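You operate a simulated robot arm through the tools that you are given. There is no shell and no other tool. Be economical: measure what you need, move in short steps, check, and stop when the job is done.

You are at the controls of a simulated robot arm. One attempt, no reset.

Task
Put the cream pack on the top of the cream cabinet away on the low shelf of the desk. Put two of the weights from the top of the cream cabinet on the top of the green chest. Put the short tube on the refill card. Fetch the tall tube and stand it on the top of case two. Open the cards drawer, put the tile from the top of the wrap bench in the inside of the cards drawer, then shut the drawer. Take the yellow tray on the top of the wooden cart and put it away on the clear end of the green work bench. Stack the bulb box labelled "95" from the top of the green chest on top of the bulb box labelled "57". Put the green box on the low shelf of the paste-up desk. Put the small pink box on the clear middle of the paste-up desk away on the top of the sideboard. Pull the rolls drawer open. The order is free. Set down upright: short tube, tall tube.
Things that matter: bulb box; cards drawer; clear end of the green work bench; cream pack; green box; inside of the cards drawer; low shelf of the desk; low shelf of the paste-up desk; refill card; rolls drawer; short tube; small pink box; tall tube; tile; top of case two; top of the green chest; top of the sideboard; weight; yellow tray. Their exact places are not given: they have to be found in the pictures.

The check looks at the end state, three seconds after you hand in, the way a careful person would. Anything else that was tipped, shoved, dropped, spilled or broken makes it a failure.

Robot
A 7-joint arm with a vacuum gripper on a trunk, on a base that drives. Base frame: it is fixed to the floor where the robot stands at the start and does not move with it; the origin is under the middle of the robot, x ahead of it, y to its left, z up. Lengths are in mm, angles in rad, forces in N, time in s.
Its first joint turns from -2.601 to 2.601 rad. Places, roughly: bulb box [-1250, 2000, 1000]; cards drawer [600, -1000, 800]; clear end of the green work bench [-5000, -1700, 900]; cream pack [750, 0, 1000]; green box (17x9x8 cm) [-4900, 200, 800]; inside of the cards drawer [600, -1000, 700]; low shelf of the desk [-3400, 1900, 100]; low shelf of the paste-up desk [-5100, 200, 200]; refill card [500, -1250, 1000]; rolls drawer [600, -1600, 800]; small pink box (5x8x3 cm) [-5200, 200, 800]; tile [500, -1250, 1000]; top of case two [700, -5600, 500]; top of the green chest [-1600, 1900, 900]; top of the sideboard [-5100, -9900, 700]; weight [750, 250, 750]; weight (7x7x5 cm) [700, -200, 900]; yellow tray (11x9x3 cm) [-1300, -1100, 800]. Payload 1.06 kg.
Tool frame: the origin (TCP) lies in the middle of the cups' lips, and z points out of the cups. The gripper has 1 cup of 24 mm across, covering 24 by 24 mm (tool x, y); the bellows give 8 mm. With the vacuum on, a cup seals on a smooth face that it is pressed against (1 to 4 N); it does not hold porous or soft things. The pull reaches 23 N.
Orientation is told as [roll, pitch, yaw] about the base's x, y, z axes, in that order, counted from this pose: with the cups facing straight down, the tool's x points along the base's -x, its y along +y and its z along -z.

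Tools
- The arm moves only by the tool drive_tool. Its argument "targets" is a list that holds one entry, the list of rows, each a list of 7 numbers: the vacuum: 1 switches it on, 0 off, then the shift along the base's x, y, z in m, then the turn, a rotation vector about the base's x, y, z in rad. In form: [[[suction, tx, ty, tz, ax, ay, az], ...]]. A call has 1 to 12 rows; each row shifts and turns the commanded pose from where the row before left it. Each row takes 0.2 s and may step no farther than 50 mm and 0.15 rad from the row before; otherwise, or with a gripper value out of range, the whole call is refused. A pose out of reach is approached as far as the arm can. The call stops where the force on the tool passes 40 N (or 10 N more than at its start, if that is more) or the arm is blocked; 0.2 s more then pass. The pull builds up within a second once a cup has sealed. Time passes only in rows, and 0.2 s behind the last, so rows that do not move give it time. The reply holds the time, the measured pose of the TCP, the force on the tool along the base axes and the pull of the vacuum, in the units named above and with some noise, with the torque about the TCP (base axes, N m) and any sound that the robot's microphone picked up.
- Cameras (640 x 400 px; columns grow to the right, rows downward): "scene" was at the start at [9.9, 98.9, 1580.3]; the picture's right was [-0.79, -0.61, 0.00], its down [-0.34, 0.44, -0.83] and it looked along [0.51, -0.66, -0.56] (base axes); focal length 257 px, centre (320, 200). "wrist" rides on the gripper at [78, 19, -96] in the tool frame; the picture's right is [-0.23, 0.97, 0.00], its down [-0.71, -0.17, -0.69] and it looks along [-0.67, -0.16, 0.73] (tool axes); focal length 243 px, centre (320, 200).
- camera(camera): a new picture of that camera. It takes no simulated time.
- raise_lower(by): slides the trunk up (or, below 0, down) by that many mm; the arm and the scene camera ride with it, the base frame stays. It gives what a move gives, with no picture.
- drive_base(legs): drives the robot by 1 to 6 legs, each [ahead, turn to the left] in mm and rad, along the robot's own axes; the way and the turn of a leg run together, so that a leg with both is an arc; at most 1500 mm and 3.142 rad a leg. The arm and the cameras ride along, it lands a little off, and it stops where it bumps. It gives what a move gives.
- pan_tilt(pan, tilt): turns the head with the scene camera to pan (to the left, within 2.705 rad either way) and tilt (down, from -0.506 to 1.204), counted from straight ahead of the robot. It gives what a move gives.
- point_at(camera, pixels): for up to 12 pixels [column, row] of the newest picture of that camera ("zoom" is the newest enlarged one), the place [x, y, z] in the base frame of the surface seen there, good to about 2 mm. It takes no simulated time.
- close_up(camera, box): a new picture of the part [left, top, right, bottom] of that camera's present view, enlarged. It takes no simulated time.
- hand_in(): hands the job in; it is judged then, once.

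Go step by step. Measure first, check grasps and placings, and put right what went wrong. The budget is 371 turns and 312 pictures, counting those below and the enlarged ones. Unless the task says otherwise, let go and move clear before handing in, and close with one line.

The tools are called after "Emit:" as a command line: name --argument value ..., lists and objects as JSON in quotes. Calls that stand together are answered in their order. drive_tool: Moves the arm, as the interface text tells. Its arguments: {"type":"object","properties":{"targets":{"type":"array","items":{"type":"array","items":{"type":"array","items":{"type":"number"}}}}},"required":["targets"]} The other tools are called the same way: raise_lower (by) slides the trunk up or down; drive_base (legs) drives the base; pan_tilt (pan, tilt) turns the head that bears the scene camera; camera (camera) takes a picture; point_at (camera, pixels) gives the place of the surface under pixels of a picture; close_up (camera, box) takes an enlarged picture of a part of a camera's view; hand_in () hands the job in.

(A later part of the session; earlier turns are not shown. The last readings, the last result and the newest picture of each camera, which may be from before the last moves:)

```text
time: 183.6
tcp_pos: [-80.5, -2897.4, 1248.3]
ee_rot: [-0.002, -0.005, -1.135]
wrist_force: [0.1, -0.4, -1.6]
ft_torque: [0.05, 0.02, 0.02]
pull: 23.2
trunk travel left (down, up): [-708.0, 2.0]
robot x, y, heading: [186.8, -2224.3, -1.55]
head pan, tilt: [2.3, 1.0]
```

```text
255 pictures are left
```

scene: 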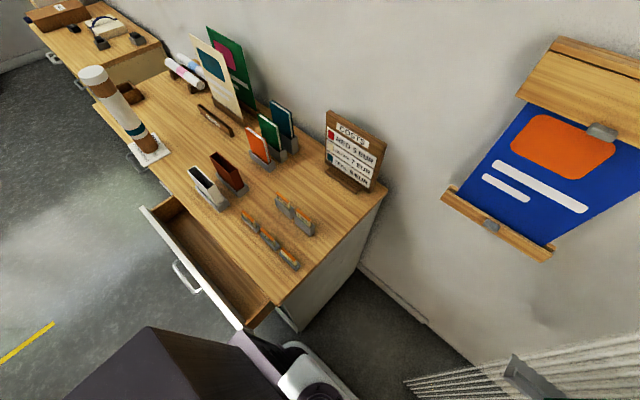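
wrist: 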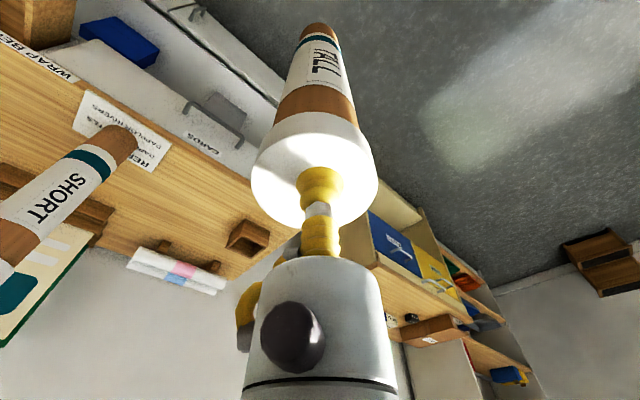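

The mast's rear corner is against the rolls drawer's end. Check the drawer and tubes did not shift.

Emit:
point_at --camera "scene" --pixels '[[147, 212], [238, 322], [160, 210], [93, 73], [150, 155], [290, 330], [230, 345], [150, 330]]'

Emit:
close_up --camera "scene" --box '[130, 180, 370, 400]'

```text
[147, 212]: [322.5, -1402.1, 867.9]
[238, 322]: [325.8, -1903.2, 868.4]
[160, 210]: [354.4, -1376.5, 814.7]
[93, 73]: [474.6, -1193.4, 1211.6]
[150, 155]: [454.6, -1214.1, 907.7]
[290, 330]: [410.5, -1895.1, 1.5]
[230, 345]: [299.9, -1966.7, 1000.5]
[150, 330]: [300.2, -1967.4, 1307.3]
```

```text
1.82 times, centred on (250, 290) of scene
```

zoom: 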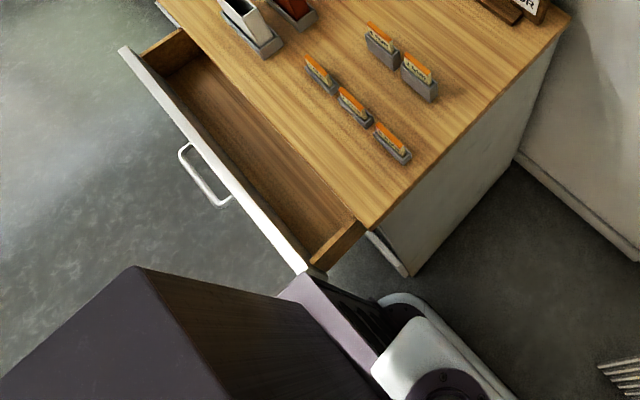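

The drawer was nudged to 100 mm open (still open; I'll check it later). Drive forward away from it.

Emit:
drive_base --legs '[[300, 0], [1000, -0.024]]'

Emit:
pan_tilt --pan 0.1 --tilt 0.6

Emit:
camera --camera "scene"

```text
time: 190.4
tcp_pos: [-86.0, -4197.9, 1247.0]
ee_rot: [-0.003, -0.006, -1.166]
wrist_force: [0.1, -0.1, -1.9]
ft_torque: [0.02, 0.0, 0.0]
pull: 22.8
trunk travel left (down, up): [-708.0, 2.0]
robot x, y, heading: [198.0, -3531.2, -1.577]
head pan, tilt: [2.3, 1.0]
```

```text
time: 192.5
tcp_pos: [-85.8, -4197.8, 1246.8]
ee_rot: [-0.001, -0.005, -1.166]
wrist_force: [0.6, -0.6, -1.6]
ft_torque: [0.01, -0.02, 0.0]
pull: 23.0
trunk travel left (down, up): [-708.0, 2.0]
robot x, y, heading: [198.8, -3531.7, -1.58]
head pan, tilt: [0.099, 0.6]
```

```text
253 pictures are left
```

scene: 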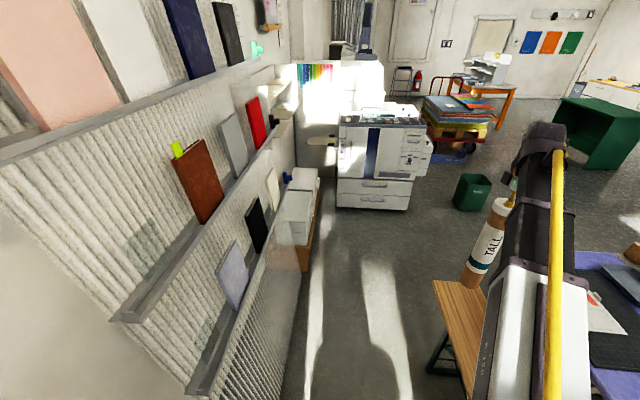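

Emit:
point_at --camera "scene" --pixels '[[300, 200], [302, 178], [310, 245], [305, 265], [320, 190], [340, 180], [355, 205], [475, 190], [440, 290], [280, 215], [330, 150], [310, 150]]'

Emit:
close_up --camera "scene" --box '[250, 130, 410, 280]'

```text
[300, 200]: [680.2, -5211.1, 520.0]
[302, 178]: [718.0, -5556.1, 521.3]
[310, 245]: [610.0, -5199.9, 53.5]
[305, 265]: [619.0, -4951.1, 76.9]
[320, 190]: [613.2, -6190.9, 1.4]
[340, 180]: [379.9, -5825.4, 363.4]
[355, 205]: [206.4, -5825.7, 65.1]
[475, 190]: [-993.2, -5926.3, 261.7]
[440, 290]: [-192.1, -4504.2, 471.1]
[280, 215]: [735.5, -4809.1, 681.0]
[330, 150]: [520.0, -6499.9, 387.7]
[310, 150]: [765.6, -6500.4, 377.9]
```

```text
2.67 times, centred on (330, 205) of scene
```

zoom: 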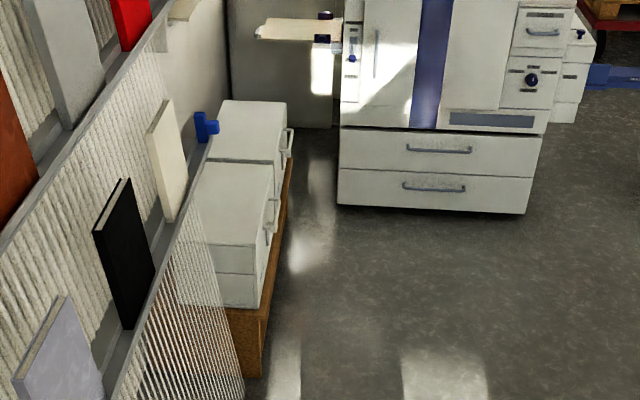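

The far case is case two, top (718,-5556,521). Swing the arm straight ahead, then drive to y≈-4950.

Emit:
drive_tool --targets '[[[1, 0.047, -0.012, 0, 0, 0, 0.066], [1, 0.047, -0.01, 0, 0, 0, 0.066], [1, 0.047, -0.008, 0, 0, 0, 0.066], [1, 0.047, -0.008, 0, 0, 0, 0.066], [1, 0.047, -0.007, 0, 0, 0, 0.066], [1, 0.047, -0.007, 0, 0, 0, 0.066], [1, 0, 0, 0, 0, 0, 0]]]'

Emit:
drive_base --legs '[[1400, 0]]'

Emit:
pan_tilt --pan 0.6 --tilt 0.7

Emit:
camera --camera "scene"

```text
time: 194.1
tcp_pos: [194.8, -4249.8, 1247.0]
ee_rot: [-0.001, -0.002, -0.771]
wrist_force: [0.3, 0.2, -0.8]
ft_torque: [0.01, 0.01, 0.01]
pull: 23.5
trunk travel left (down, up): [-708.0, 2.0]
robot x, y, heading: [194.1, -3533.2, -1.578]
head pan, tilt: [0.099, 0.6]
```

```text
time: 201.1
tcp_pos: [205.9, -5645.0, 1247.9]
ee_rot: [-0.001, -0.004, -0.754]
wrist_force: [0.2, -0.4, -1.6]
ft_torque: [-0.01, -0.01, -0.02]
pull: 23.1
trunk travel left (down, up): [-708.0, 2.0]
robot x, y, heading: [197.5, -4932.1, -1.566]
head pan, tilt: [0.099, 0.6]
```

```text
time: 202.0
tcp_pos: [206.6, -5644.7, 1247.0]
ee_rot: [0.0, -0.005, -0.755]
wrist_force: [0.9, 0.0, -1.7]
ft_torque: [0.02, 0.01, 0.0]
pull: 22.8
trunk travel left (down, up): [-708.0, 2.0]
robot x, y, heading: [197.0, -4927.0, -1.566]
head pan, tilt: [0.6, 0.7]
```

```text
251 pictures are left
```

scene: 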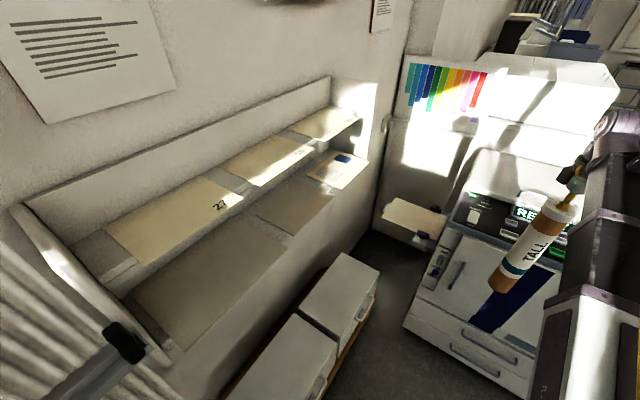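

Emit:
point_at --camera "scene" --pixels '[[345, 257], [378, 272], [300, 307], [338, 340], [340, 295], [340, 170], [200, 230], [200, 300], [410, 215], [330, 185], [120, 335], [290, 360]]'

```text
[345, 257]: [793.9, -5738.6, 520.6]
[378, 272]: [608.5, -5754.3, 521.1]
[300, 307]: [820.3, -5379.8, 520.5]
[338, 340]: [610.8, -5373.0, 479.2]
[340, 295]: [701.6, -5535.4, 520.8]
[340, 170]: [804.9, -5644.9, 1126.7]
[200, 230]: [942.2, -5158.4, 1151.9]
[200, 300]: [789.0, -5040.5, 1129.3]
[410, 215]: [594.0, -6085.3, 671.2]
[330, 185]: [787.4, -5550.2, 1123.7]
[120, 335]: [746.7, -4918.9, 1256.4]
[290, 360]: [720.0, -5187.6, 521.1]
```

Case two's top spans x 609–820, y -5375 to -5750, z 521; a wall ledge starts at x≈787, z 1125. Target (675,-5560). Move over.

Emit:
drive_tool --targets '[[[1, 0.0468, 0.0085, 0, 0, 0, 0.065], [1, 0.0468, 0.0085, 0, 0, 0, 0.065], [1, 0.0468, 0.0085, 0, 0, 0, 0.065], [1, 0.0468, 0.0085, 0, 0, 0, 0.065], [1, 0.0468, 0.0085, 0, 0, 0, 0.065], [1, 0.0468, 0.0085, 0, 0, 0, 0.065], [1, 0.0468, 0.0085, 0, 0, 0, 0.065], [1, 0.0468, 0.0085, 0, 0, 0, 0.065], [1, 0.0468, 0.0085, 0, 0, 0, 0.065], [1, 0.0468, 0.0085, 0, 0, 0, 0.065], [1, 0, 0, 0, 0, 0, 0]]]'

Emit:
drive_tool --targets '[[[1, 0, 0, -0.045, 0, 0, 0], [1, 0, 0, -0.045, 0, 0, 0], [1, 0, 0, -0.045, 0, 0, 0], [1, 0, 0, -0.045, 0, 0, 0], [1, 0, 0, -0.045, 0, 0, 0], [1, 0, 0, -0.045, 0, 0, 0], [1, 0, 0, -0.03, 0, 0, 0], [1, 0, 0, 0, 0, 0, 0]]]'

Emit:
camera --camera "scene"

```text
time: 204.4
tcp_pos: [677.0, -5561.5, 1247.7]
ee_rot: [-0.002, -0.004, -0.105]
wrist_force: [-0.3, 0.4, -0.8]
ft_torque: [-0.01, 0.03, -0.02]
pull: 22.9
trunk travel left (down, up): [-708.0, 2.0]
robot x, y, heading: [194.5, -4926.6, -1.564]
head pan, tilt: [0.6, 0.7]
```

```text
time: 206.2
tcp_pos: [673.3, -5560.2, 947.7]
ee_rot: [-0.003, -0.006, -0.104]
wrist_force: [0.2, 0.1, -1.8]
ft_torque: [0.04, 0.02, 0.02]
pull: 22.9
trunk travel left (down, up): [-708.0, 2.0]
robot x, y, heading: [201.3, -4935.6, -1.561]
head pan, tilt: [0.6, 0.7]
```

```text
250 pictures are left
```

scene: 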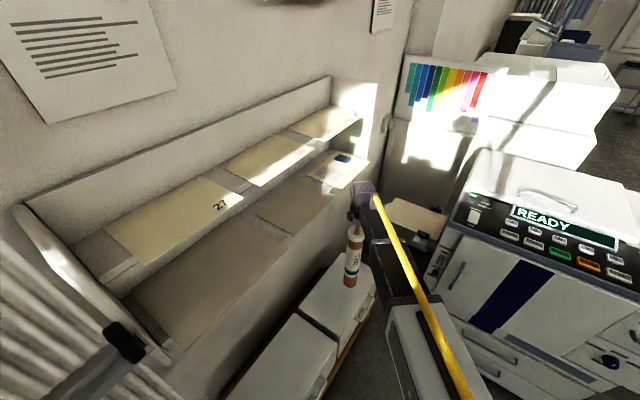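

Over case two. Lower to contact.

Emit:
drive_tool --targets '[[[1, 0, 0, -0.04, 0, 0, 0], [1, 0, 0, -0.03, 0, 0, 0], [1, 0, 0, -0.014, 0, 0, 0], [1, 0, 0, -0.004, 0, 0, 0], [1, 0, 0, -0.003, 0, 0, 0], [1, 0, 0, -0.002, 0, 0, 0], [1, 0, 0, 0, 0, 0, 0]]]'

```text
time: 207.8
tcp_pos: [674.3, -5559.2, 854.9]
ee_rot: [-0.002, -0.005, -0.106]
wrist_force: [0.0, 0.6, -1.2]
ft_torque: [0.02, 0.0, 0.0]
pull: 22.4
trunk travel left (down, up): [-708.0, 2.0]
robot x, y, heading: [192.3, -4924.8, -1.564]
head pan, tilt: [0.6, 0.7]
```

Emit:
drive_tool --targets '[[[1, 0, 0, -0.003, 0, 0, 0], [1, 0, 0, -0.002, 0, 0, 0], [1, 0, 0, 0, 0, 0, 0]]]'

```text
time: 208.6
tcp_pos: [674.8, -5559.2, 850.7]
ee_rot: [-0.003, -0.006, -0.104]
wrist_force: [0.4, -0.2, 16.4]
ft_torque: [-0.01, 0.01, -0.01]
pull: 23.3
trunk travel left (down, up): [-708.0, 2.0]
robot x, y, heading: [199.7, -4930.6, -1.568]
head pan, tilt: [0.6, 0.7]
```

Contact. Release and rise.

Emit:
drive_tool --targets '[[[1, 0, 0, 0.003, 0, 0, 0], [0, 0, 0, 0, 0, 0, 0], [0, 0, 0, 0, 0, 0, 0], [0, 0, 0, 0, 0, 0, 0], [0, 0, 0, 0.01, 0, 0, 0], [0, 0, 0, 0.04, 0, 0, 0], [0, 0, 0, 0.045, 0, 0, 0], [0, 0, 0, 0.045, 0, 0, 0], [0, 0, 0, 0.045, 0, 0, 0], [0, 0, 0, 0.045, 0, 0, 0], [0, 0, 0, 0.045, 0, 0, 0], [0, 0, 0, 0.045, 0, 0, 0]]]'

Emit:
camera --camera "scene"

Emit:
camera --camera "wrist"

```text
time: 211.2
tcp_pos: [673.7, -5560.2, 1174.2]
ee_rot: [-0.002, -0.003, -0.105]
wrist_force: [-0.5, 0.1, -0.3]
ft_torque: [0.0, -0.02, -0.01]
pull: 0.1
trunk travel left (down, up): [-708.0, 2.0]
robot x, y, heading: [201.7, -4927.1, -1.561]
head pan, tilt: [0.6, 0.7]
```

```text
249 pictures are left
```

scene: 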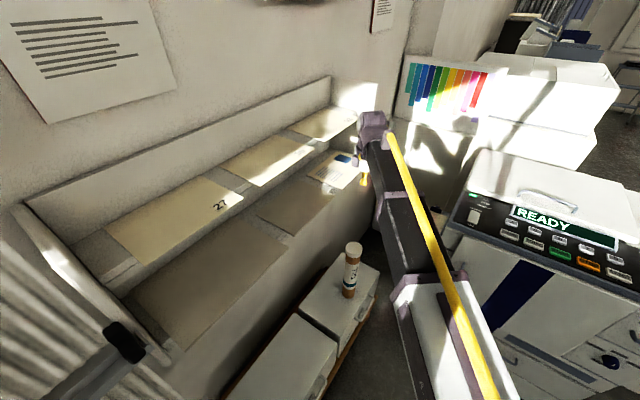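

```text
248 pictures are left
```

wrist: 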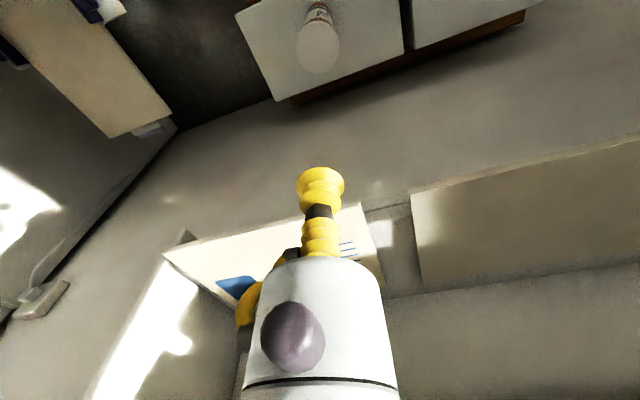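

Standing. Verify the case labels on the fronts.

Emit:
pan_tilt --pan 0.75 --tilt 1.0

Emit:
close_up --camera "scene" --box '[220, 120, 460, 270]'

```text
time: 212.0
tcp_pos: [673.2, -5560.8, 1173.2]
ee_rot: [-0.002, -0.007, -0.105]
wrist_force: [0.6, -0.4, -0.3]
ft_torque: [-0.02, 0.02, 0.02]
pull: 0.0
trunk travel left (down, up): [-708.0, 2.0]
robot x, y, heading: [198.9, -4926.7, -1.559]
head pan, tilt: [0.75, 1.0]
```

```text
2.67 times, centred on (340, 195) of scene
```

zoom: 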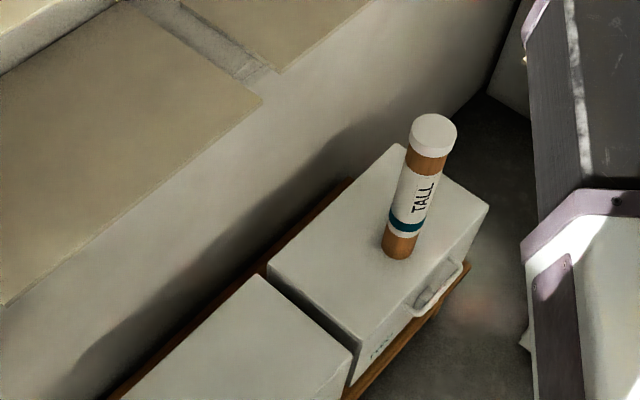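

Emit:
close_up --camera "scene" --box '[345, 210, 405, 260]'

```text
8.00 times, centred on (375, 235) of scene
```

zoom: 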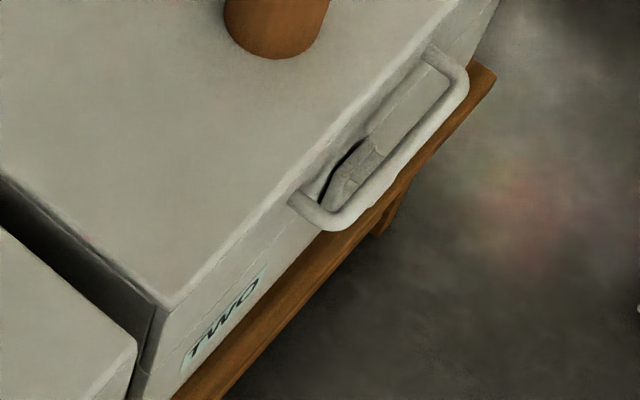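

The label reads TWO. Now swing the arm back and retreat to the wrap bench to reopen the rolls drawer fully.

Emit:
drive_tool --targets '[[[0, -0.0471, -0.002, 0.005, 0, 0, -0.0656], [0, -0.0471, -0.002, 0.005, 0, 0, -0.0656], [0, -0.0471, -0.002, 0.005, 0, 0, -0.0656], [0, -0.0471, -0.002, 0.005, 0, 0, -0.0656], [0, -0.0471, -0.002, 0.005, 0, 0, -0.0656], [0, -0.0471, -0.002, 0, 0, 0, -0.0656], [0, -0.0471, -0.002, 0, 0, 0, -0.0656], [0, -0.0471, -0.002, 0, 0, 0, -0.0656], [0, 0, 0, 0, 0, 0, 0]]]'

Emit:
drive_tool --targets '[[[0, -0.0471, -0.002, 0, 0, 0, -0.0656], [0, -0.0471, -0.002, 0, 0, 0, -0.0656], [0, -0.0471, -0.002, 0, 0, 0, -0.0656], [0, -0.0471, -0.002, 0, 0, 0, -0.0656], [0, -0.0471, -0.002, 0, 0, 0, -0.0656], [0, -0.0471, -0.002, 0, 0, 0, -0.0656], [0, -0.0471, -0.002, 0, 0, 0, -0.0656], [0, -0.0471, -0.002, 0, 0, 0, -0.0656], [0, 0, 0, 0, 0, 0, 0]]]'

Emit:
drive_base --legs '[[-1400, 0], [-1000, 0]]'

```text
time: 214.0
tcp_pos: [296.7, -5576.5, 1197.4]
ee_rot: [-0.001, -0.005, -0.629]
wrist_force: [-0.3, 0.8, 0.1]
ft_torque: [-0.02, 0.0, 0.03]
pull: 0.1
trunk travel left (down, up): [-708.0, 2.0]
robot x, y, heading: [195.3, -4932.1, -1.562]
head pan, tilt: [0.75, 1.0]
```

```text
time: 216.0
tcp_pos: [-80.9, -5591.3, 1197.3]
ee_rot: [-0.002, -0.005, -1.155]
wrist_force: [-0.7, 0.4, 0.0]
ft_torque: [-0.04, -0.01, 0.0]
pull: 0.1
trunk travel left (down, up): [-708.0, 2.0]
robot x, y, heading: [194.8, -4932.6, -1.561]
head pan, tilt: [0.75, 1.0]
```

```text
time: 227.8
tcp_pos: [-103.0, -3196.2, 1196.5]
ee_rot: [-0.002, -0.004, -1.153]
wrist_force: [-0.6, 0.8, 0.2]
ft_torque: [0.0, -0.02, -0.04]
pull: 0.1
trunk travel left (down, up): [-708.0, 2.0]
robot x, y, heading: [172.6, -2531.9, -1.564]
head pan, tilt: [0.75, 1.0]
```

At (172,-2532). Back 240 more, turn to -0.85, reverse out through the gap.

Emit:
drive_base --legs '[[-240, 0], [0, 0.714], [-780, 0]]'

Emit:
pan_tilt --pan 0.85 --tilt 0.7

Emit:
camera --camera "scene"

```text
time: 235.2
tcp_pos: [-115.2, -2392.2, 1197.7]
ee_rot: [-0.001, -0.006, -0.43]
wrist_force: [-0.7, 1.2, 0.5]
ft_torque: [-0.03, 0.01, 0.01]
pull: 0.0
trunk travel left (down, up): [-708.0, 2.0]
robot x, y, heading: [-347.7, -1709.9, -0.831]
head pan, tilt: [0.75, 1.0]
```

```text
time: 236.0
tcp_pos: [-115.7, -2391.9, 1197.2]
ee_rot: [-0.002, -0.005, -0.429]
wrist_force: [0.1, 0.2, 0.0]
ft_torque: [0.0, -0.01, -0.01]
pull: 0.1
trunk travel left (down, up): [-708.0, 2.0]
robot x, y, heading: [-352.1, -1715.8, -0.835]
head pan, tilt: [0.85, 0.7]
```

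```text
245 pictures are left
```

scene: 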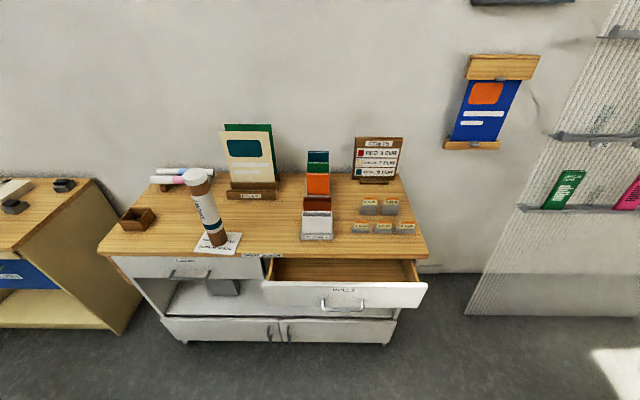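

Turn to face the bench, back off, and set up the horizontal pose again.

Emit:
drive_base --legs '[[0, 0.834], [-150, 0]]'

Emit:
drive_tool --targets '[[[0, 0, 0.048, 0, 0, 0, 0.012], [0, 0, 0.048, 0, 0, 0, 0.012], [0, 0, 0.048, 0, 0, 0, 0.012], [0, 0, 0.048, 0, 0, 0, 0.012], [0, 0, 0.048, 0, 0, 0, 0.012], [0, 0, 0.048, 0, 0, 0, 0.012], [0, 0, 0.048, 0, 0, 0, 0.012], [0, 0, 0.048, 0, 0, 0, 0.012], [0, 0, 0.048, 0, 0, 0, 0.012], [0, 0, 0.048, 0, 0, 0, 0.012], [0, 0, 0, 0, 0, 0, 0]]]'

```text
time: 239.6
tcp_pos: [159.5, -1994.9, 1197.6]
ee_rot: [-0.001, -0.006, 0.406]
wrist_force: [-0.6, 0.1, -0.3]
ft_torque: [0.01, -0.03, 0.03]
pull: 0.1
trunk travel left (down, up): [-708.0, 2.0]
robot x, y, heading: [-498.2, -1713.0, -0.005]
head pan, tilt: [0.85, 0.7]
```

```text
time: 242.0
tcp_pos: [163.1, -1515.7, 1196.9]
ee_rot: [-0.002, -0.004, 0.527]
wrist_force: [0.3, 0.8, 0.1]
ft_torque: [0.0, -0.02, -0.01]
pull: 0.1
trunk travel left (down, up): [-708.0, 2.0]
robot x, y, heading: [-498.7, -1711.4, -0.0]
head pan, tilt: [0.85, 0.7]
```

Emit:
drive_tool --targets '[[[0, -0.005, 0, -0.02, 0, -0.143, 0], [0, -0.005, 0, -0.02, 0, -0.143, 0], [0, -0.005, 0, -0.02, 0, -0.143, 0], [0, -0.005, 0, -0.02, 0, -0.143, 0], [0, -0.003, 0, -0.02, 0, -0.143, 0], [0, 0, 0, -0.02, 0, -0.143, 0], [0, 0, 0, -0.02, 0, -0.143, 0], [0, 0, 0, -0.02, 0, -0.143, 0], [0, 0, 0, -0.02, 0, -0.143, 0], [0, 0, 0, -0.02, 0, -0.143, 0], [0, 0, 0, -0.02, 0, -0.141, 0], [0, 0, 0, 0, 0, 0, 0]]]'

Emit:
raise_lower --by -185

Emit:
pan_tilt --pan 0.1 --tilt 0.6

Emit:
camera --camera "scene"

```text
time: 244.6
tcp_pos: [158.7, -1505.5, 974.6]
ee_rot: [-1.58, -1.042, 1.582]
wrist_force: [-0.1, -0.2, -0.1]
ft_torque: [0.01, -0.02, -0.01]
pull: 0.0
out of reach, approached as far as the arm can: row 6, 7, 8
trunk travel left (down, up): [-708.0, 2.0]
robot x, y, heading: [-498.7, -1709.8, -0.002]
head pan, tilt: [0.85, 0.7]
```

```text
time: 246.6
tcp_pos: [158.7, -1506.3, 789.0]
ee_rot: [-1.58, -1.043, 1.579]
wrist_force: [-0.2, -1.5, 0.6]
ft_torque: [-0.03, 0.01, 0.01]
pull: 0.1
trunk travel left (down, up): [-523.0, 187.0]
robot x, y, heading: [-499.8, -1712.9, 0.002]
head pan, tilt: [0.85, 0.7]
```

```text
time: 247.7
tcp_pos: [159.4, -1507.0, 789.2]
ee_rot: [-1.58, -1.043, 1.579]
wrist_force: [0.4, -0.2, -0.6]
ft_torque: [0.01, -0.02, 0.0]
pull: 0.1
trunk travel left (down, up): [-523.0, 187.0]
robot x, y, heading: [-495.5, -1712.5, 0.001]
head pan, tilt: [0.099, 0.6]
```

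```text
244 pictures are left
```

scene: 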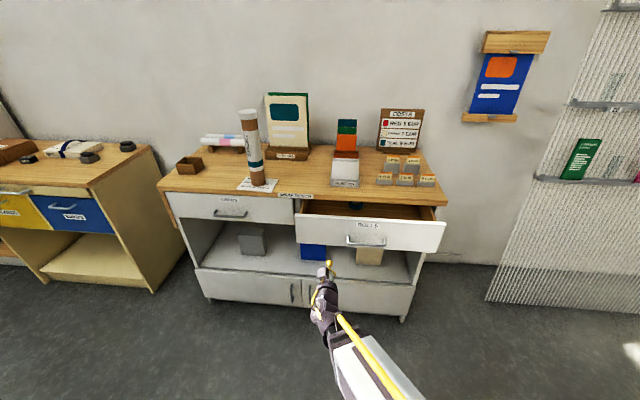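

Emit:
point_at --camera "scene" --pixels '[[320, 225], [330, 235], [345, 240], [248, 118], [252, 115], [241, 180], [277, 190]]'

Emit:
drive_base --legs '[[115, 0]]'

```text
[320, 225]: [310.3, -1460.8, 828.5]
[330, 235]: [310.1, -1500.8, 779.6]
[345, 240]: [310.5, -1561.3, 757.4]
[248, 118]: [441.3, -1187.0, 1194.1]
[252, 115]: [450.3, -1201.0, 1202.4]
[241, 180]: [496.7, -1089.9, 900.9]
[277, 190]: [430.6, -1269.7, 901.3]
```

```text
time: 248.9
tcp_pos: [274.3, -1505.8, 790.0]
ee_rot: [-1.582, -1.043, 1.578]
wrist_force: [-0.4, -0.4, 0.6]
ft_torque: [-0.01, -0.02, -0.01]
pull: 0.0
trunk travel left (down, up): [-523.0, 187.0]
robot x, y, heading: [-383.3, -1712.4, -0.003]
head pan, tilt: [0.099, 0.6]
```

Press on and seal (following the drawer in if it slides).

Emit:
drive_tool --targets '[[[0, 0.03, 0, 0, 0, 0, 0], [1, 0.006, 0, 0, 0, 0, 0], [1, 0.003, 0, 0, 0, 0, 0], [1, 0.003, 0, 0, 0, 0, 0], [1, 0.002, 0, 0, 0, 0, 0], [1, 0, 0, 0, 0, 0, 0], [1, 0, 0, 0, 0, 0, 0], [1, 0, 0, 0, 0, 0, 0]]]'

```text
time: 250.7
tcp_pos: [318.8, -1506.5, 789.7]
ee_rot: [-1.579, -1.044, 1.577]
wrist_force: [1.6, -3.2, -10.6]
ft_torque: [-0.02, -0.04, 0.02]
pull: 23.1
trunk travel left (down, up): [-523.0, 187.0]
robot x, y, heading: [-384.0, -1716.1, -0.003]
head pan, tilt: [0.099, 0.6]
```

Sealed. Pull back 120 mm, release and retreat.

Emit:
drive_base --legs '[[-120, 0]]'

Emit:
drive_tool --targets '[[[0, 0, 0, 0, 0, 0, 0], [0, 0, 0, 0, 0, 0, 0], [0, 0, 0, 0, 0, 0, 0], [0, -0.01, 0, 0, 0, 0, 0], [0, -0.03, 0, 0, 0, 0, 0], [0, 0, 0, 0, 0, 0, 0]]]'

Emit:
drive_base --legs '[[-80, 0]]'

Emit:
raise_lower --by 185

Emit:
camera --camera "scene"

```text
time: 252.0
tcp_pos: [197.9, -1506.3, 790.6]
ee_rot: [-1.58, -1.043, 1.58]
wrist_force: [0.6, 2.3, -3.9]
ft_torque: [-0.03, -0.04, 0.07]
pull: 23.3
trunk travel left (down, up): [-523.0, 187.0]
robot x, y, heading: [-503.1, -1712.0, -0.003]
head pan, tilt: [0.099, 0.6]
```

```text
time: 253.4
tcp_pos: [159.3, -1506.7, 789.8]
ee_rot: [-1.582, -1.043, 1.58]
wrist_force: [0.5, 0.2, 0.7]
ft_torque: [-0.04, -0.03, 0.0]
pull: 0.1
trunk travel left (down, up): [-523.0, 187.0]
robot x, y, heading: [-503.8, -1712.8, -0.005]
head pan, tilt: [0.099, 0.6]
```

```text
time: 254.4
tcp_pos: [80.1, -1504.5, 787.8]
ee_rot: [-1.581, -1.044, 1.58]
wrist_force: [-0.2, -0.5, 0.4]
ft_torque: [0.04, 0.03, 0.01]
pull: 0.1
trunk travel left (down, up): [-523.0, 187.0]
robot x, y, heading: [-584.6, -1712.0, 0.004]
head pan, tilt: [0.099, 0.6]
```

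```text
time: 256.5
tcp_pos: [79.4, -1504.6, 976.1]
ee_rot: [-1.581, -1.043, 1.579]
wrist_force: [0.8, 0.9, 0.3]
ft_torque: [-0.01, -0.02, -0.01]
pull: 0.0
trunk travel left (down, up): [-708.0, 2.0]
robot x, y, heading: [-585.4, -1711.0, -0.003]
head pan, tilt: [0.099, 0.6]
```

```text
243 pictures are left
```

scene: 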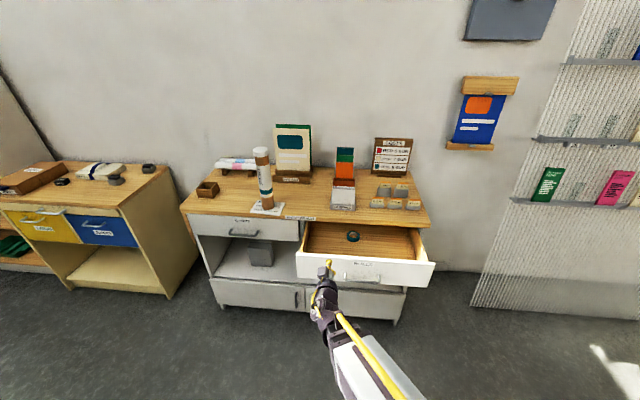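

Rolls drawer open again. Return tool to pointing down and look at the cart behind-left.

Emit:
drive_tool --targets '[[[0, 0.01, 0, 0.02, 0, 0.142, 0], [0, 0.01, 0, 0.02, 0, 0.142, 0], [0, 0.01, 0, 0.02, 0, 0.142, 0], [0, 0.01, 0, 0.02, 0, 0.142, 0], [0, 0, 0, 0.025, 0, 0.142, 0], [0, 0, 0, 0.025, 0, 0.142, 0], [0, 0, 0, 0.025, 0, 0.142, 0], [0, 0, 0, 0.025, 0, 0.142, 0], [0, 0, 0, 0.025, 0, 0.142, 0], [0, 0, 0, 0.025, 0, 0.142, 0], [0, 0, 0, 0.025, 0, 0.142, 0], [0, 0, 0, 0.02, 0, 0.01, 0]]]'

Emit:
pan_tilt --pan 2.3 --tilt 0.8

Emit:
camera --camera "scene"

```text
time: 259.1
tcp_pos: [117.6, -1505.0, 1250.0]
ee_rot: [0.001, -0.001, 0.526]
wrist_force: [-0.2, -0.1, 0.8]
ft_torque: [0.02, 0.02, 0.01]
pull: 0.1
trunk travel left (down, up): [-708.0, 2.0]
robot x, y, heading: [-583.3, -1714.7, -0.001]
head pan, tilt: [0.099, 0.6]
```

```text
time: 261.1
tcp_pos: [118.4, -1506.0, 1249.6]
ee_rot: [-0.001, -0.002, 0.526]
wrist_force: [1.0, 0.9, -0.8]
ft_torque: [-0.01, 0.0, 0.0]
pull: 0.0
trunk travel left (down, up): [-708.0, 2.0]
robot x, y, heading: [-585.9, -1711.0, 0.003]
head pan, tilt: [2.3, 0.799]
```

```text
242 pictures are left
```

scene: 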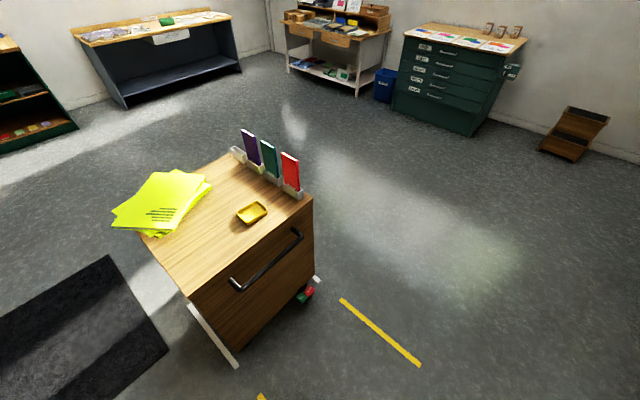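

Emit:
point_at --camera "scene" --pixels '[[252, 213], [243, 215], [262, 210], [250, 205], [313, 200], [192, 300], [235, 155], [290, 190], [150, 235], [450, 40], [370, 80], [170, 80]]'

Emit:
close_up --camera "scene" --box '[180, 150, 340, 250]'

```text
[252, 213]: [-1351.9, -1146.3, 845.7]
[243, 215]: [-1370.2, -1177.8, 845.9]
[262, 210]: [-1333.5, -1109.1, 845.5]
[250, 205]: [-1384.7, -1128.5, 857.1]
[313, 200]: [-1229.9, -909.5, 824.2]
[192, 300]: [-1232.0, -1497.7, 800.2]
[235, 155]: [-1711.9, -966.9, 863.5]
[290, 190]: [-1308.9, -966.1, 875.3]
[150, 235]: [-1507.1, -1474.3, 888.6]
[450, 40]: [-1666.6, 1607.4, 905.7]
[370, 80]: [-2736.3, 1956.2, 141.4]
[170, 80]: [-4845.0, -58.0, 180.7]
```

```text
4.00 times, centred on (260, 200) of scene
```

zoom: 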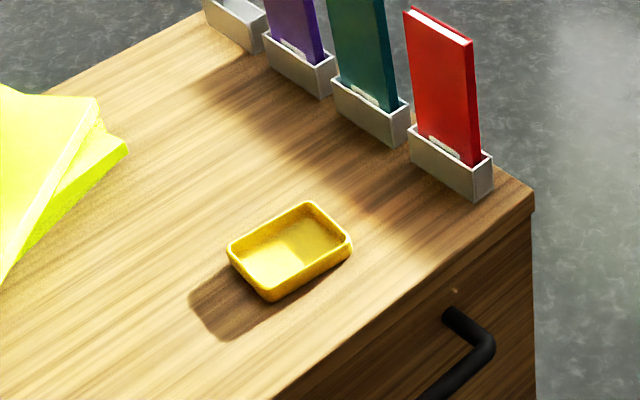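

Tray floor centre (-1352,-1146,846). Drive to face the cart from its front.

Emit:
drive_base --legs '[[0, 1.571], [530, 0], [0, 1.571]]'

Emit:
camera --camera "wrist"

```text
time: 271.8
tcp_pos: [-1280.2, -1388.5, 1249.1]
ee_rot: [-0.001, -0.003, -2.626]
wrist_force: [0.5, 0.2, -0.3]
ft_torque: [0.03, 0.05, 0.0]
pull: 0.0
trunk travel left (down, up): [-708.0, 2.0]
robot x, y, heading: [-574.8, -1190.3, 3.132]
head pan, tilt: [2.3, 0.799]
```

```text
240 pictures are left
```

wrist: 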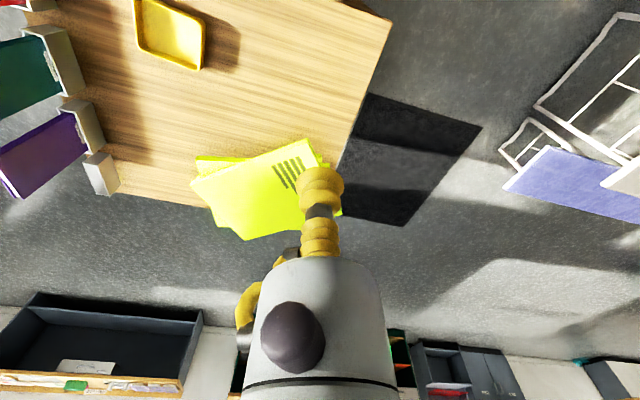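

Move above the tray and lower to z≈1000, then look.

Emit:
drive_tool --targets '[[[0, -0.012, 0.0404, 0, 0, 0, -0.05], [0, -0.012, 0.0404, 0, 0, 0, -0.05], [0, -0.012, 0.0404, 0, 0, 0, -0.05], [0, -0.012, 0.0404, 0, 0, 0, -0.05], [0, -0.012, 0.0404, 0, 0, 0, -0.05], [0, -0.012, 0.0404, 0, 0, 0, -0.05], [0, 0, 0, -0.04, 0, 0, 0], [0, 0, 0, -0.045, 0, 0, 0], [0, 0, 0, -0.045, 0, 0, 0], [0, 0, 0, -0.045, 0, 0, 0], [0, 0, 0, -0.045, 0, 0, 0], [0, 0, 0, 0, 0, 0, 0]]]'

Emit:
camera --camera "wrist"

```text
time: 274.4
tcp_pos: [-1353.9, -1146.0, 1029.0]
ee_rot: [-0.002, -0.002, -2.925]
wrist_force: [0.5, 0.2, 0.1]
ft_torque: [0.0, -0.01, 0.0]
pull: 0.2
trunk travel left (down, up): [-708.0, 2.0]
robot x, y, heading: [-575.8, -1191.1, 3.129]
head pan, tilt: [2.3, 0.799]
```

```text
239 pictures are left
```

wrist: 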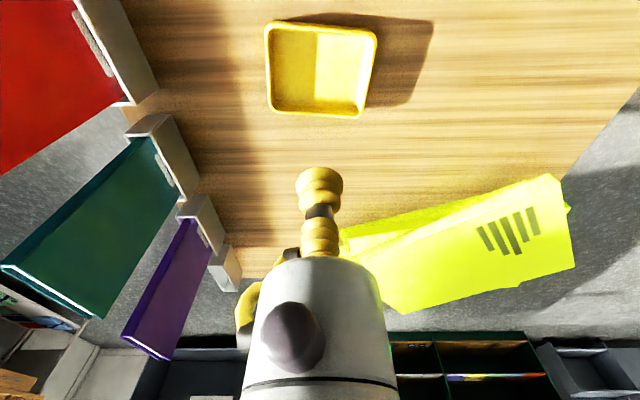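

Emit:
point_at --camera "wrist" --pixels '[[318, 70], [280, 60], [362, 65], [318, 40], [318, 100], [268, 65], [374, 70], [400, 120], [120, 150]]'

```text
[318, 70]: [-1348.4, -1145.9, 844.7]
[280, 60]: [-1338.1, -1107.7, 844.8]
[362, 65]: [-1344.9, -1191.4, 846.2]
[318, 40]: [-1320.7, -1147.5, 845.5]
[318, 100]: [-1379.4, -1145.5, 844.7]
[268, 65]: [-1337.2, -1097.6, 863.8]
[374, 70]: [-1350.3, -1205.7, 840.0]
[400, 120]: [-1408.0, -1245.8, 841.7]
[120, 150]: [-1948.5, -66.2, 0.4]
```

Tray floor (-1350,-1147,845). Descend and seal.

Emit:
drive_tool --targets '[[[0, 0.003, -0.001, -0.04, 0, 0, 0], [0, 0, 0, -0.04, 0, 0, 0], [0, 0, 0, -0.04, 0, 0, 0], [0, 0, 0, -0.04, 0, 0, 0], [1, 0, 0, -0.015, 0, 0, 0], [1, 0, 0, -0.006, 0, 0, 0], [1, 0, 0, -0.004, 0, 0, 0], [1, 0, 0, -0.002, 0, 0, 0], [1, 0, 0, 0, 0, 0, 0], [1, 0, 0, 0, 0, 0, 0], [1, 0, 0, 0, 0, 0, 0]]]'

```text
time: 276.8
tcp_pos: [-1348.5, -1147.9, 844.1]
ee_rot: [-0.002, -0.003, -2.926]
wrist_force: [-2.2, -0.1, 10.6]
ft_torque: [0.03, -0.05, -0.05]
pull: 22.8
trunk travel left (down, up): [-708.0, 2.0]
robot x, y, heading: [-575.3, -1190.0, 3.129]
head pan, tilt: [2.3, 0.799]
```

Sealed. Lift and look across the room for the green work bench.

Emit:
drive_tool --targets '[[[1, 0, 0, 0.01, 0, 0, 0], [1, 0, 0, 0.03, 0, 0, 0], [1, 0, 0, 0.045, 0, 0, 0], [1, 0, 0, 0.045, 0, 0, 0], [1, 0, 0, 0.045, 0, 0, 0], [1, 0, 0, 0.045, 0, 0, 0], [1, 0, 0, 0.045, 0, 0, 0], [1, 0, 0, 0.045, 0, 0, 0], [1, 0, 0, 0, 0, 0, 0]]]'

Emit:
pan_tilt --pan 0.1 --tilt 0.35

Emit:
camera --camera "scene"

```text
time: 278.8
tcp_pos: [-1349.1, -1148.3, 1153.4]
ee_rot: [0.0, -0.004, -2.927]
wrist_force: [0.3, -0.2, -1.5]
ft_torque: [-0.01, -0.01, 0.01]
pull: 23.1
trunk travel left (down, up): [-708.0, 2.0]
robot x, y, heading: [-571.9, -1191.8, 3.124]
head pan, tilt: [2.3, 0.799]
```

```text
time: 280.9
tcp_pos: [-1348.1, -1148.4, 1151.7]
ee_rot: [-0.003, -0.004, -2.925]
wrist_force: [0.3, -0.7, -0.8]
ft_torque: [-0.01, 0.01, 0.01]
pull: 23.1
trunk travel left (down, up): [-708.0, 2.0]
robot x, y, heading: [-579.1, -1185.0, 3.131]
head pan, tilt: [0.099, 0.351]
```

```text
238 pictures are left
```

scene: 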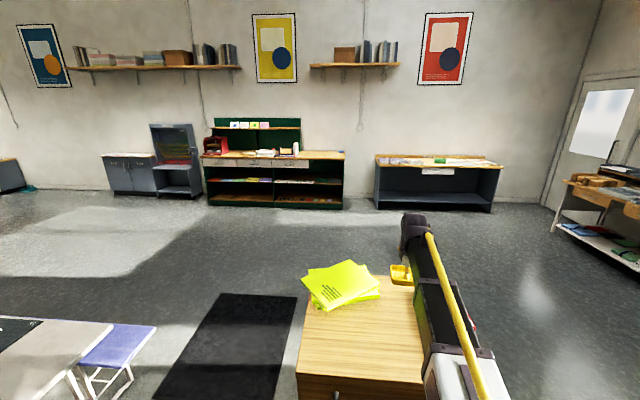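

Emit:
close_up --camera "scene" --box '[190, 110, 360, 215]'

Emit:
point_at --camera "scene" --pixels '[[325, 156], [205, 156], [340, 158], [275, 160], [380, 162], [500, 167], [370, 230], [100, 185], [440, 205]]'

```text
3.76 times, centred on (275, 162) of scene
```

zoom: 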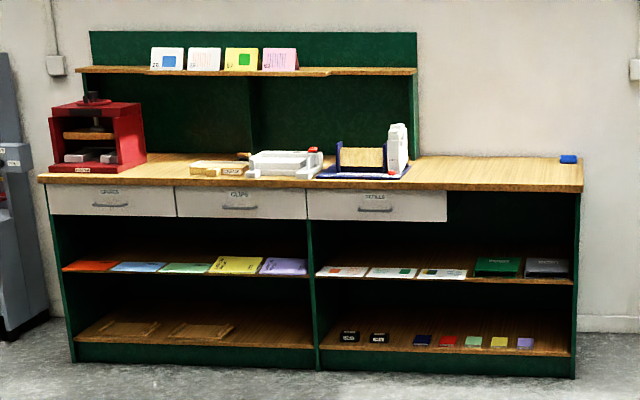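

```text
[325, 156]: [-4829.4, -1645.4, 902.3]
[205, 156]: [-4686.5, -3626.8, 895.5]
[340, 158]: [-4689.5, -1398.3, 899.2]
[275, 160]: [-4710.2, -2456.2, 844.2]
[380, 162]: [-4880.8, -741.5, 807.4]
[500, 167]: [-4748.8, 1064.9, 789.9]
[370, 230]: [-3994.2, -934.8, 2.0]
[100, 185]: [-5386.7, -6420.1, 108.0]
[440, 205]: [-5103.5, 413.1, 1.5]
```

Green work bench: front x≈-4690, top z≈900, clear end near y -1400 to -2000. Drive north around the cart, then diagonally toward it.

Emit:
drive_base --legs '[[0, -1.56], [750, 0], [0, 1.571], [1125, 0]]'

```text
time: 297.9
tcp_pos: [-2464.8, -426.5, 1152.0]
ee_rot: [-0.002, -0.003, -2.899]
wrist_force: [-0.1, 0.2, -1.3]
ft_torque: [-0.02, -0.01, -0.01]
pull: 23.4
trunk travel left (down, up): [-708.0, 2.0]
robot x, y, heading: [-1687.8, -452.6, -3.128]
head pan, tilt: [0.099, 0.351]
```

Emit:
drive_base --legs '[[0, 0.459], [1400, 0], [1342, 0], [0, -0.472]]'

Emit:
pan_tilt --pan 0.0 --tilt 0.6

Emit:
camera --camera "scene"

```text
time: 313.9
tcp_pos: [-4906.2, -1661.1, 1152.1]
ee_rot: [-0.002, -0.003, -2.92]
wrist_force: [0.3, -0.7, -1.1]
ft_torque: [-0.03, -0.02, 0.02]
pull: 22.6
trunk travel left (down, up): [-708.0, 2.0]
robot x, y, heading: [-4135.3, -1696.1, 3.139]
head pan, tilt: [0.099, 0.351]
```

```text
time: 314.7
tcp_pos: [-4906.2, -1661.3, 1153.5]
ee_rot: [-0.001, -0.004, -2.917]
wrist_force: [-0.3, 0.6, -1.5]
ft_torque: [0.0, -0.02, 0.0]
pull: 23.1
trunk travel left (down, up): [-708.0, 2.0]
robot x, y, heading: [-4134.2, -1699.3, 3.139]
head pan, tilt: [0.0, 0.6]
```

```text
236 pictures are left
```

scene: 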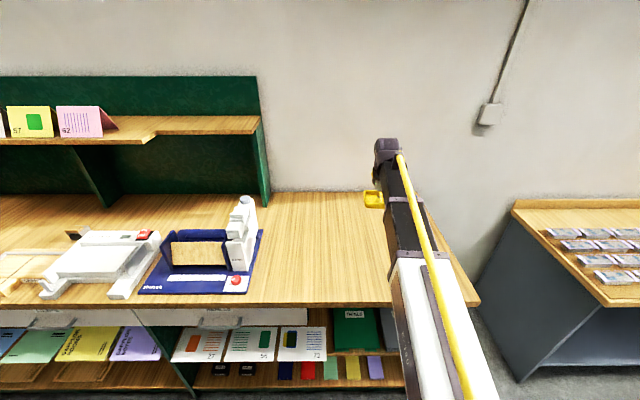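

Emit:
point_at --camera "scene" --pixels '[[330, 230], [330, 270], [262, 240], [300, 200], [380, 280], [480, 300], [270, 290]]'

Emit:
camera --camera "wrist"

```text
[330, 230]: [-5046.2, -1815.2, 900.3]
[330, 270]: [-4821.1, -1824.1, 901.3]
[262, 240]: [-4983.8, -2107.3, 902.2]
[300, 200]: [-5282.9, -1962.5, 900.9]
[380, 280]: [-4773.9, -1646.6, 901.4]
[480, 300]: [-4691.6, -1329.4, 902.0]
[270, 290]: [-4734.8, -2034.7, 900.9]
```

```text
235 pictures are left
```

wrist: 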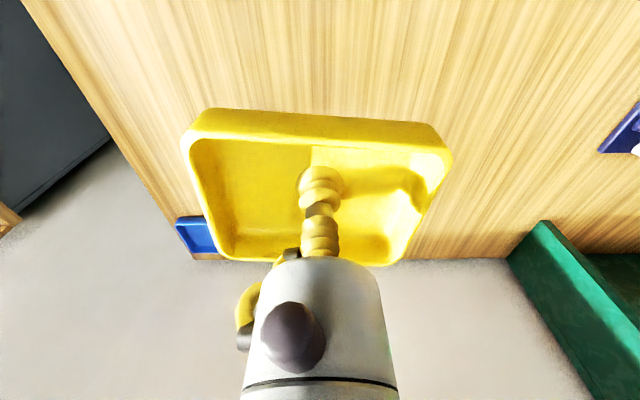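

Space around (-4930,-1690) is clear. Lower the tray there.

Emit:
drive_tool --targets '[[[1, -0.024, -0.03, 0, 0, 0, 0], [1, 0, 0, -0.045, 0, 0, 0], [1, 0, 0, -0.045, 0, 0, 0], [1, 0, 0, -0.045, 0, 0, 0], [1, 0, 0, -0.045, 0, 0, 0], [1, 0, 0, -0.04, 0, 0, 0], [1, 0, 0, -0.016, 0, 0, 0], [1, 0, 0, -0.006, 0, 0, 0], [1, 0, 0, -0.004, 0, 0, 0], [1, 0, 0, -0.003, 0, 0, 0], [1, 0, 0, 0, 0, 0, 0]]]'

```text
time: 317.1
tcp_pos: [-4931.9, -1690.7, 905.1]
ee_rot: [-0.002, -0.006, -2.919]
wrist_force: [-3.2, 0.0, 11.4]
ft_torque: [0.02, -0.03, -0.01]
pull: 23.2
trunk travel left (down, up): [-708.0, 2.0]
robot x, y, heading: [-4134.7, -1697.3, 3.132]
head pan, tilt: [0.0, 0.6]
```

Contact (11 N). Release and rise.

Emit:
drive_tool --targets '[[[1, 0, 0, 0.002, 0, 0, 0], [0, 0, 0, 0, 0, 0, 0], [0, 0, 0, 0, 0, 0, 0], [0, 0, 0, 0, 0, 0, 0], [0, 0, 0, 0.01, 0, 0, 0], [0, 0, 0, 0.03, 0, 0, 0], [0, 0, 0, 0.045, 0, 0, 0], [0, 0, 0, 0.045, 0, 0, 0], [0, 0, 0, 0.045, 0, 0, 0], [0, 0, 0, 0.045, 0, 0, 0], [0, 0, 0, 0.03, 0, 0, 0]]]'

Emit:
camera --camera "wrist"

Emit:
pan_tilt --pan -0.9 --tilt 0.5

Emit:
camera --camera "scene"

```text
time: 319.5
tcp_pos: [-4931.8, -1689.5, 1157.9]
ee_rot: [-0.002, -0.003, -2.918]
wrist_force: [-0.9, 0.0, 0.4]
ft_torque: [-0.02, 0.01, 0.01]
pull: 0.1
trunk travel left (down, up): [-708.0, 2.0]
robot x, y, heading: [-4128.8, -1695.2, 3.134]
head pan, tilt: [0.0, 0.6]
```

```text
234 pictures are left
```

wrist: 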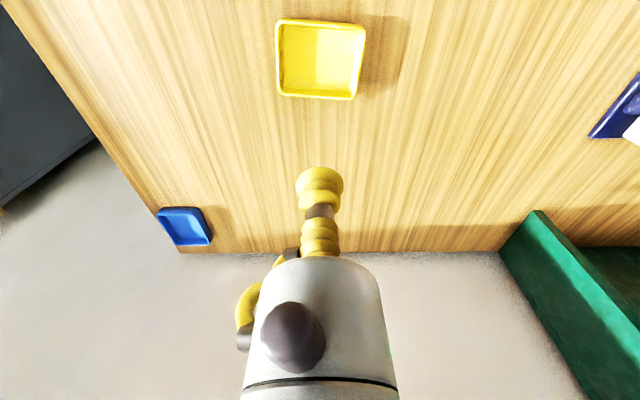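

```text
time: 320.7
tcp_pos: [-4931.2, -1689.7, 1156.5]
ee_rot: [-0.001, -0.004, -2.917]
wrist_force: [0.3, -0.3, 0.5]
ft_torque: [-0.02, 0.01, 0.0]
pull: 0.0
trunk travel left (down, up): [-708.0, 2.0]
robot x, y, heading: [-4135.2, -1697.0, 3.138]
head pan, tilt: [-0.901, 0.499]
```

```text
233 pictures are left
```

scene: 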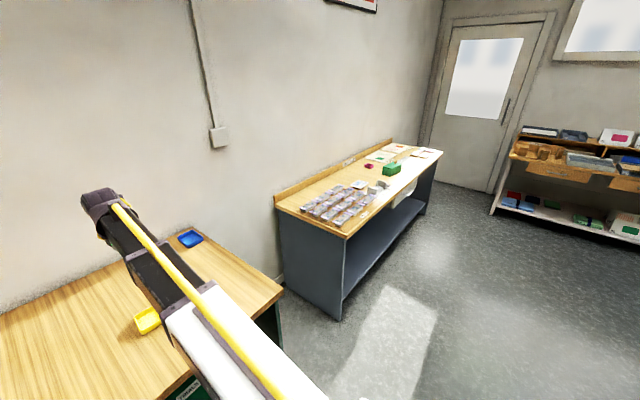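

Tray placed. Drive to the paste-up desk (green box at (390,168)).

Emit:
drive_base --legs '[[0, -1.571], [1300, 0], [550, 0], [0, 1.571]]'

Emit:
pan_tilt --pan 0.0 --tilt 0.75

Emit:
camera --camera "scene"

Emit:
camera --camera "wrist"

```text
time: 337.6
tcp_pos: [-4918.0, 160.1, 1157.3]
ee_rot: [-0.002, -0.004, -2.916]
wrist_force: [0.9, -0.6, 0.6]
ft_torque: [-0.01, -0.01, 0.0]
pull: 0.0
trunk travel left (down, up): [-708.0, 2.0]
robot x, y, heading: [-4125.0, 151.3, 3.134]
head pan, tilt: [-0.901, 0.499]
```

```text
time: 338.8
tcp_pos: [-4919.2, 160.4, 1157.2]
ee_rot: [-0.002, -0.004, -2.916]
wrist_force: [0.1, -0.3, 0.0]
ft_torque: [0.02, 0.02, -0.06]
pull: 0.0
trunk travel left (down, up): [-708.0, 2.0]
robot x, y, heading: [-4120.1, 154.0, 3.137]
head pan, tilt: [0.0, 0.75]
```

```text
232 pictures are left
```

scene: 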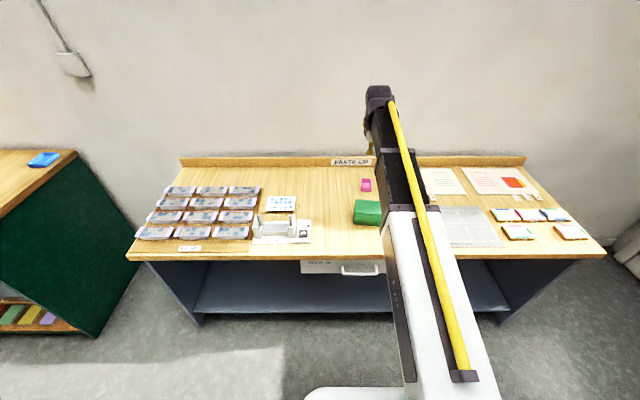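

```text
231 pictures are left
```

wrist: 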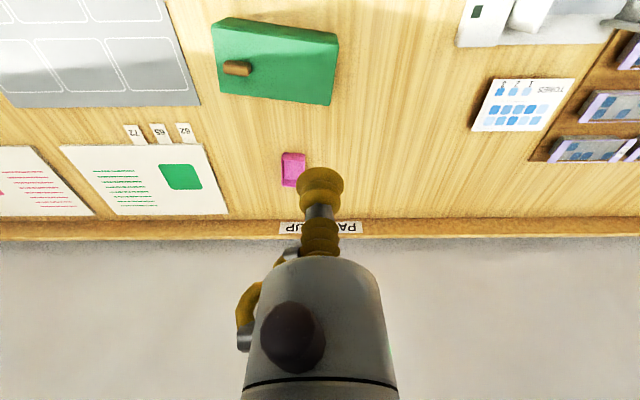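

Green box at wrist (275,60) with a wooden knob, pink box at (293,170). Measure both plus the low shelf.

Emit:
point_at --camera "wrist" --pixels '[[275, 62], [225, 35], [335, 45], [325, 100], [222, 88], [236, 67], [293, 165], [285, 157], [303, 160], [292, 184]]'

Emit:
point_at --camera "scene" --pixels '[[260, 285], [350, 295], [480, 290], [320, 268], [360, 272], [200, 310], [130, 255], [260, 255]]'

Emit:
close_up --camera "wrist" --box '[190, 0, 350, 110]'

```text
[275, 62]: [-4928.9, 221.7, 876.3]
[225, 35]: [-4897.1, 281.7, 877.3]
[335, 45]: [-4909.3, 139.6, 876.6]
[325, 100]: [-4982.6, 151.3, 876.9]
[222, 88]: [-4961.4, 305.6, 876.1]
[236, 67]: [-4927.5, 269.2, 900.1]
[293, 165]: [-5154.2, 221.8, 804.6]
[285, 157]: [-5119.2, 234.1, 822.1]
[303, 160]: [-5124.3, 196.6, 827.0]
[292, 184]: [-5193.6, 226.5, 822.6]
```

```text
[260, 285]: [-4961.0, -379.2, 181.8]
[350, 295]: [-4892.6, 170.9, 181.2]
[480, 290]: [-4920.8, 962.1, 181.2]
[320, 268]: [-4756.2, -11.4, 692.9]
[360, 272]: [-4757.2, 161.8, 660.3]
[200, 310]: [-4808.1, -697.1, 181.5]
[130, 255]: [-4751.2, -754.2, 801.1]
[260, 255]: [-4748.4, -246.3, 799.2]
```

```text
3.64 times, centred on (270, 55) of wrist
```

zoom: 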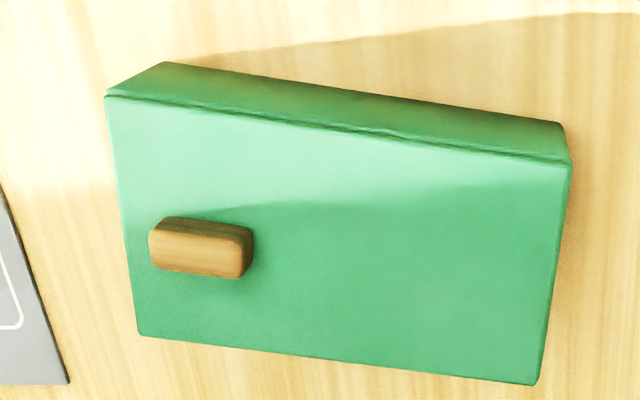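

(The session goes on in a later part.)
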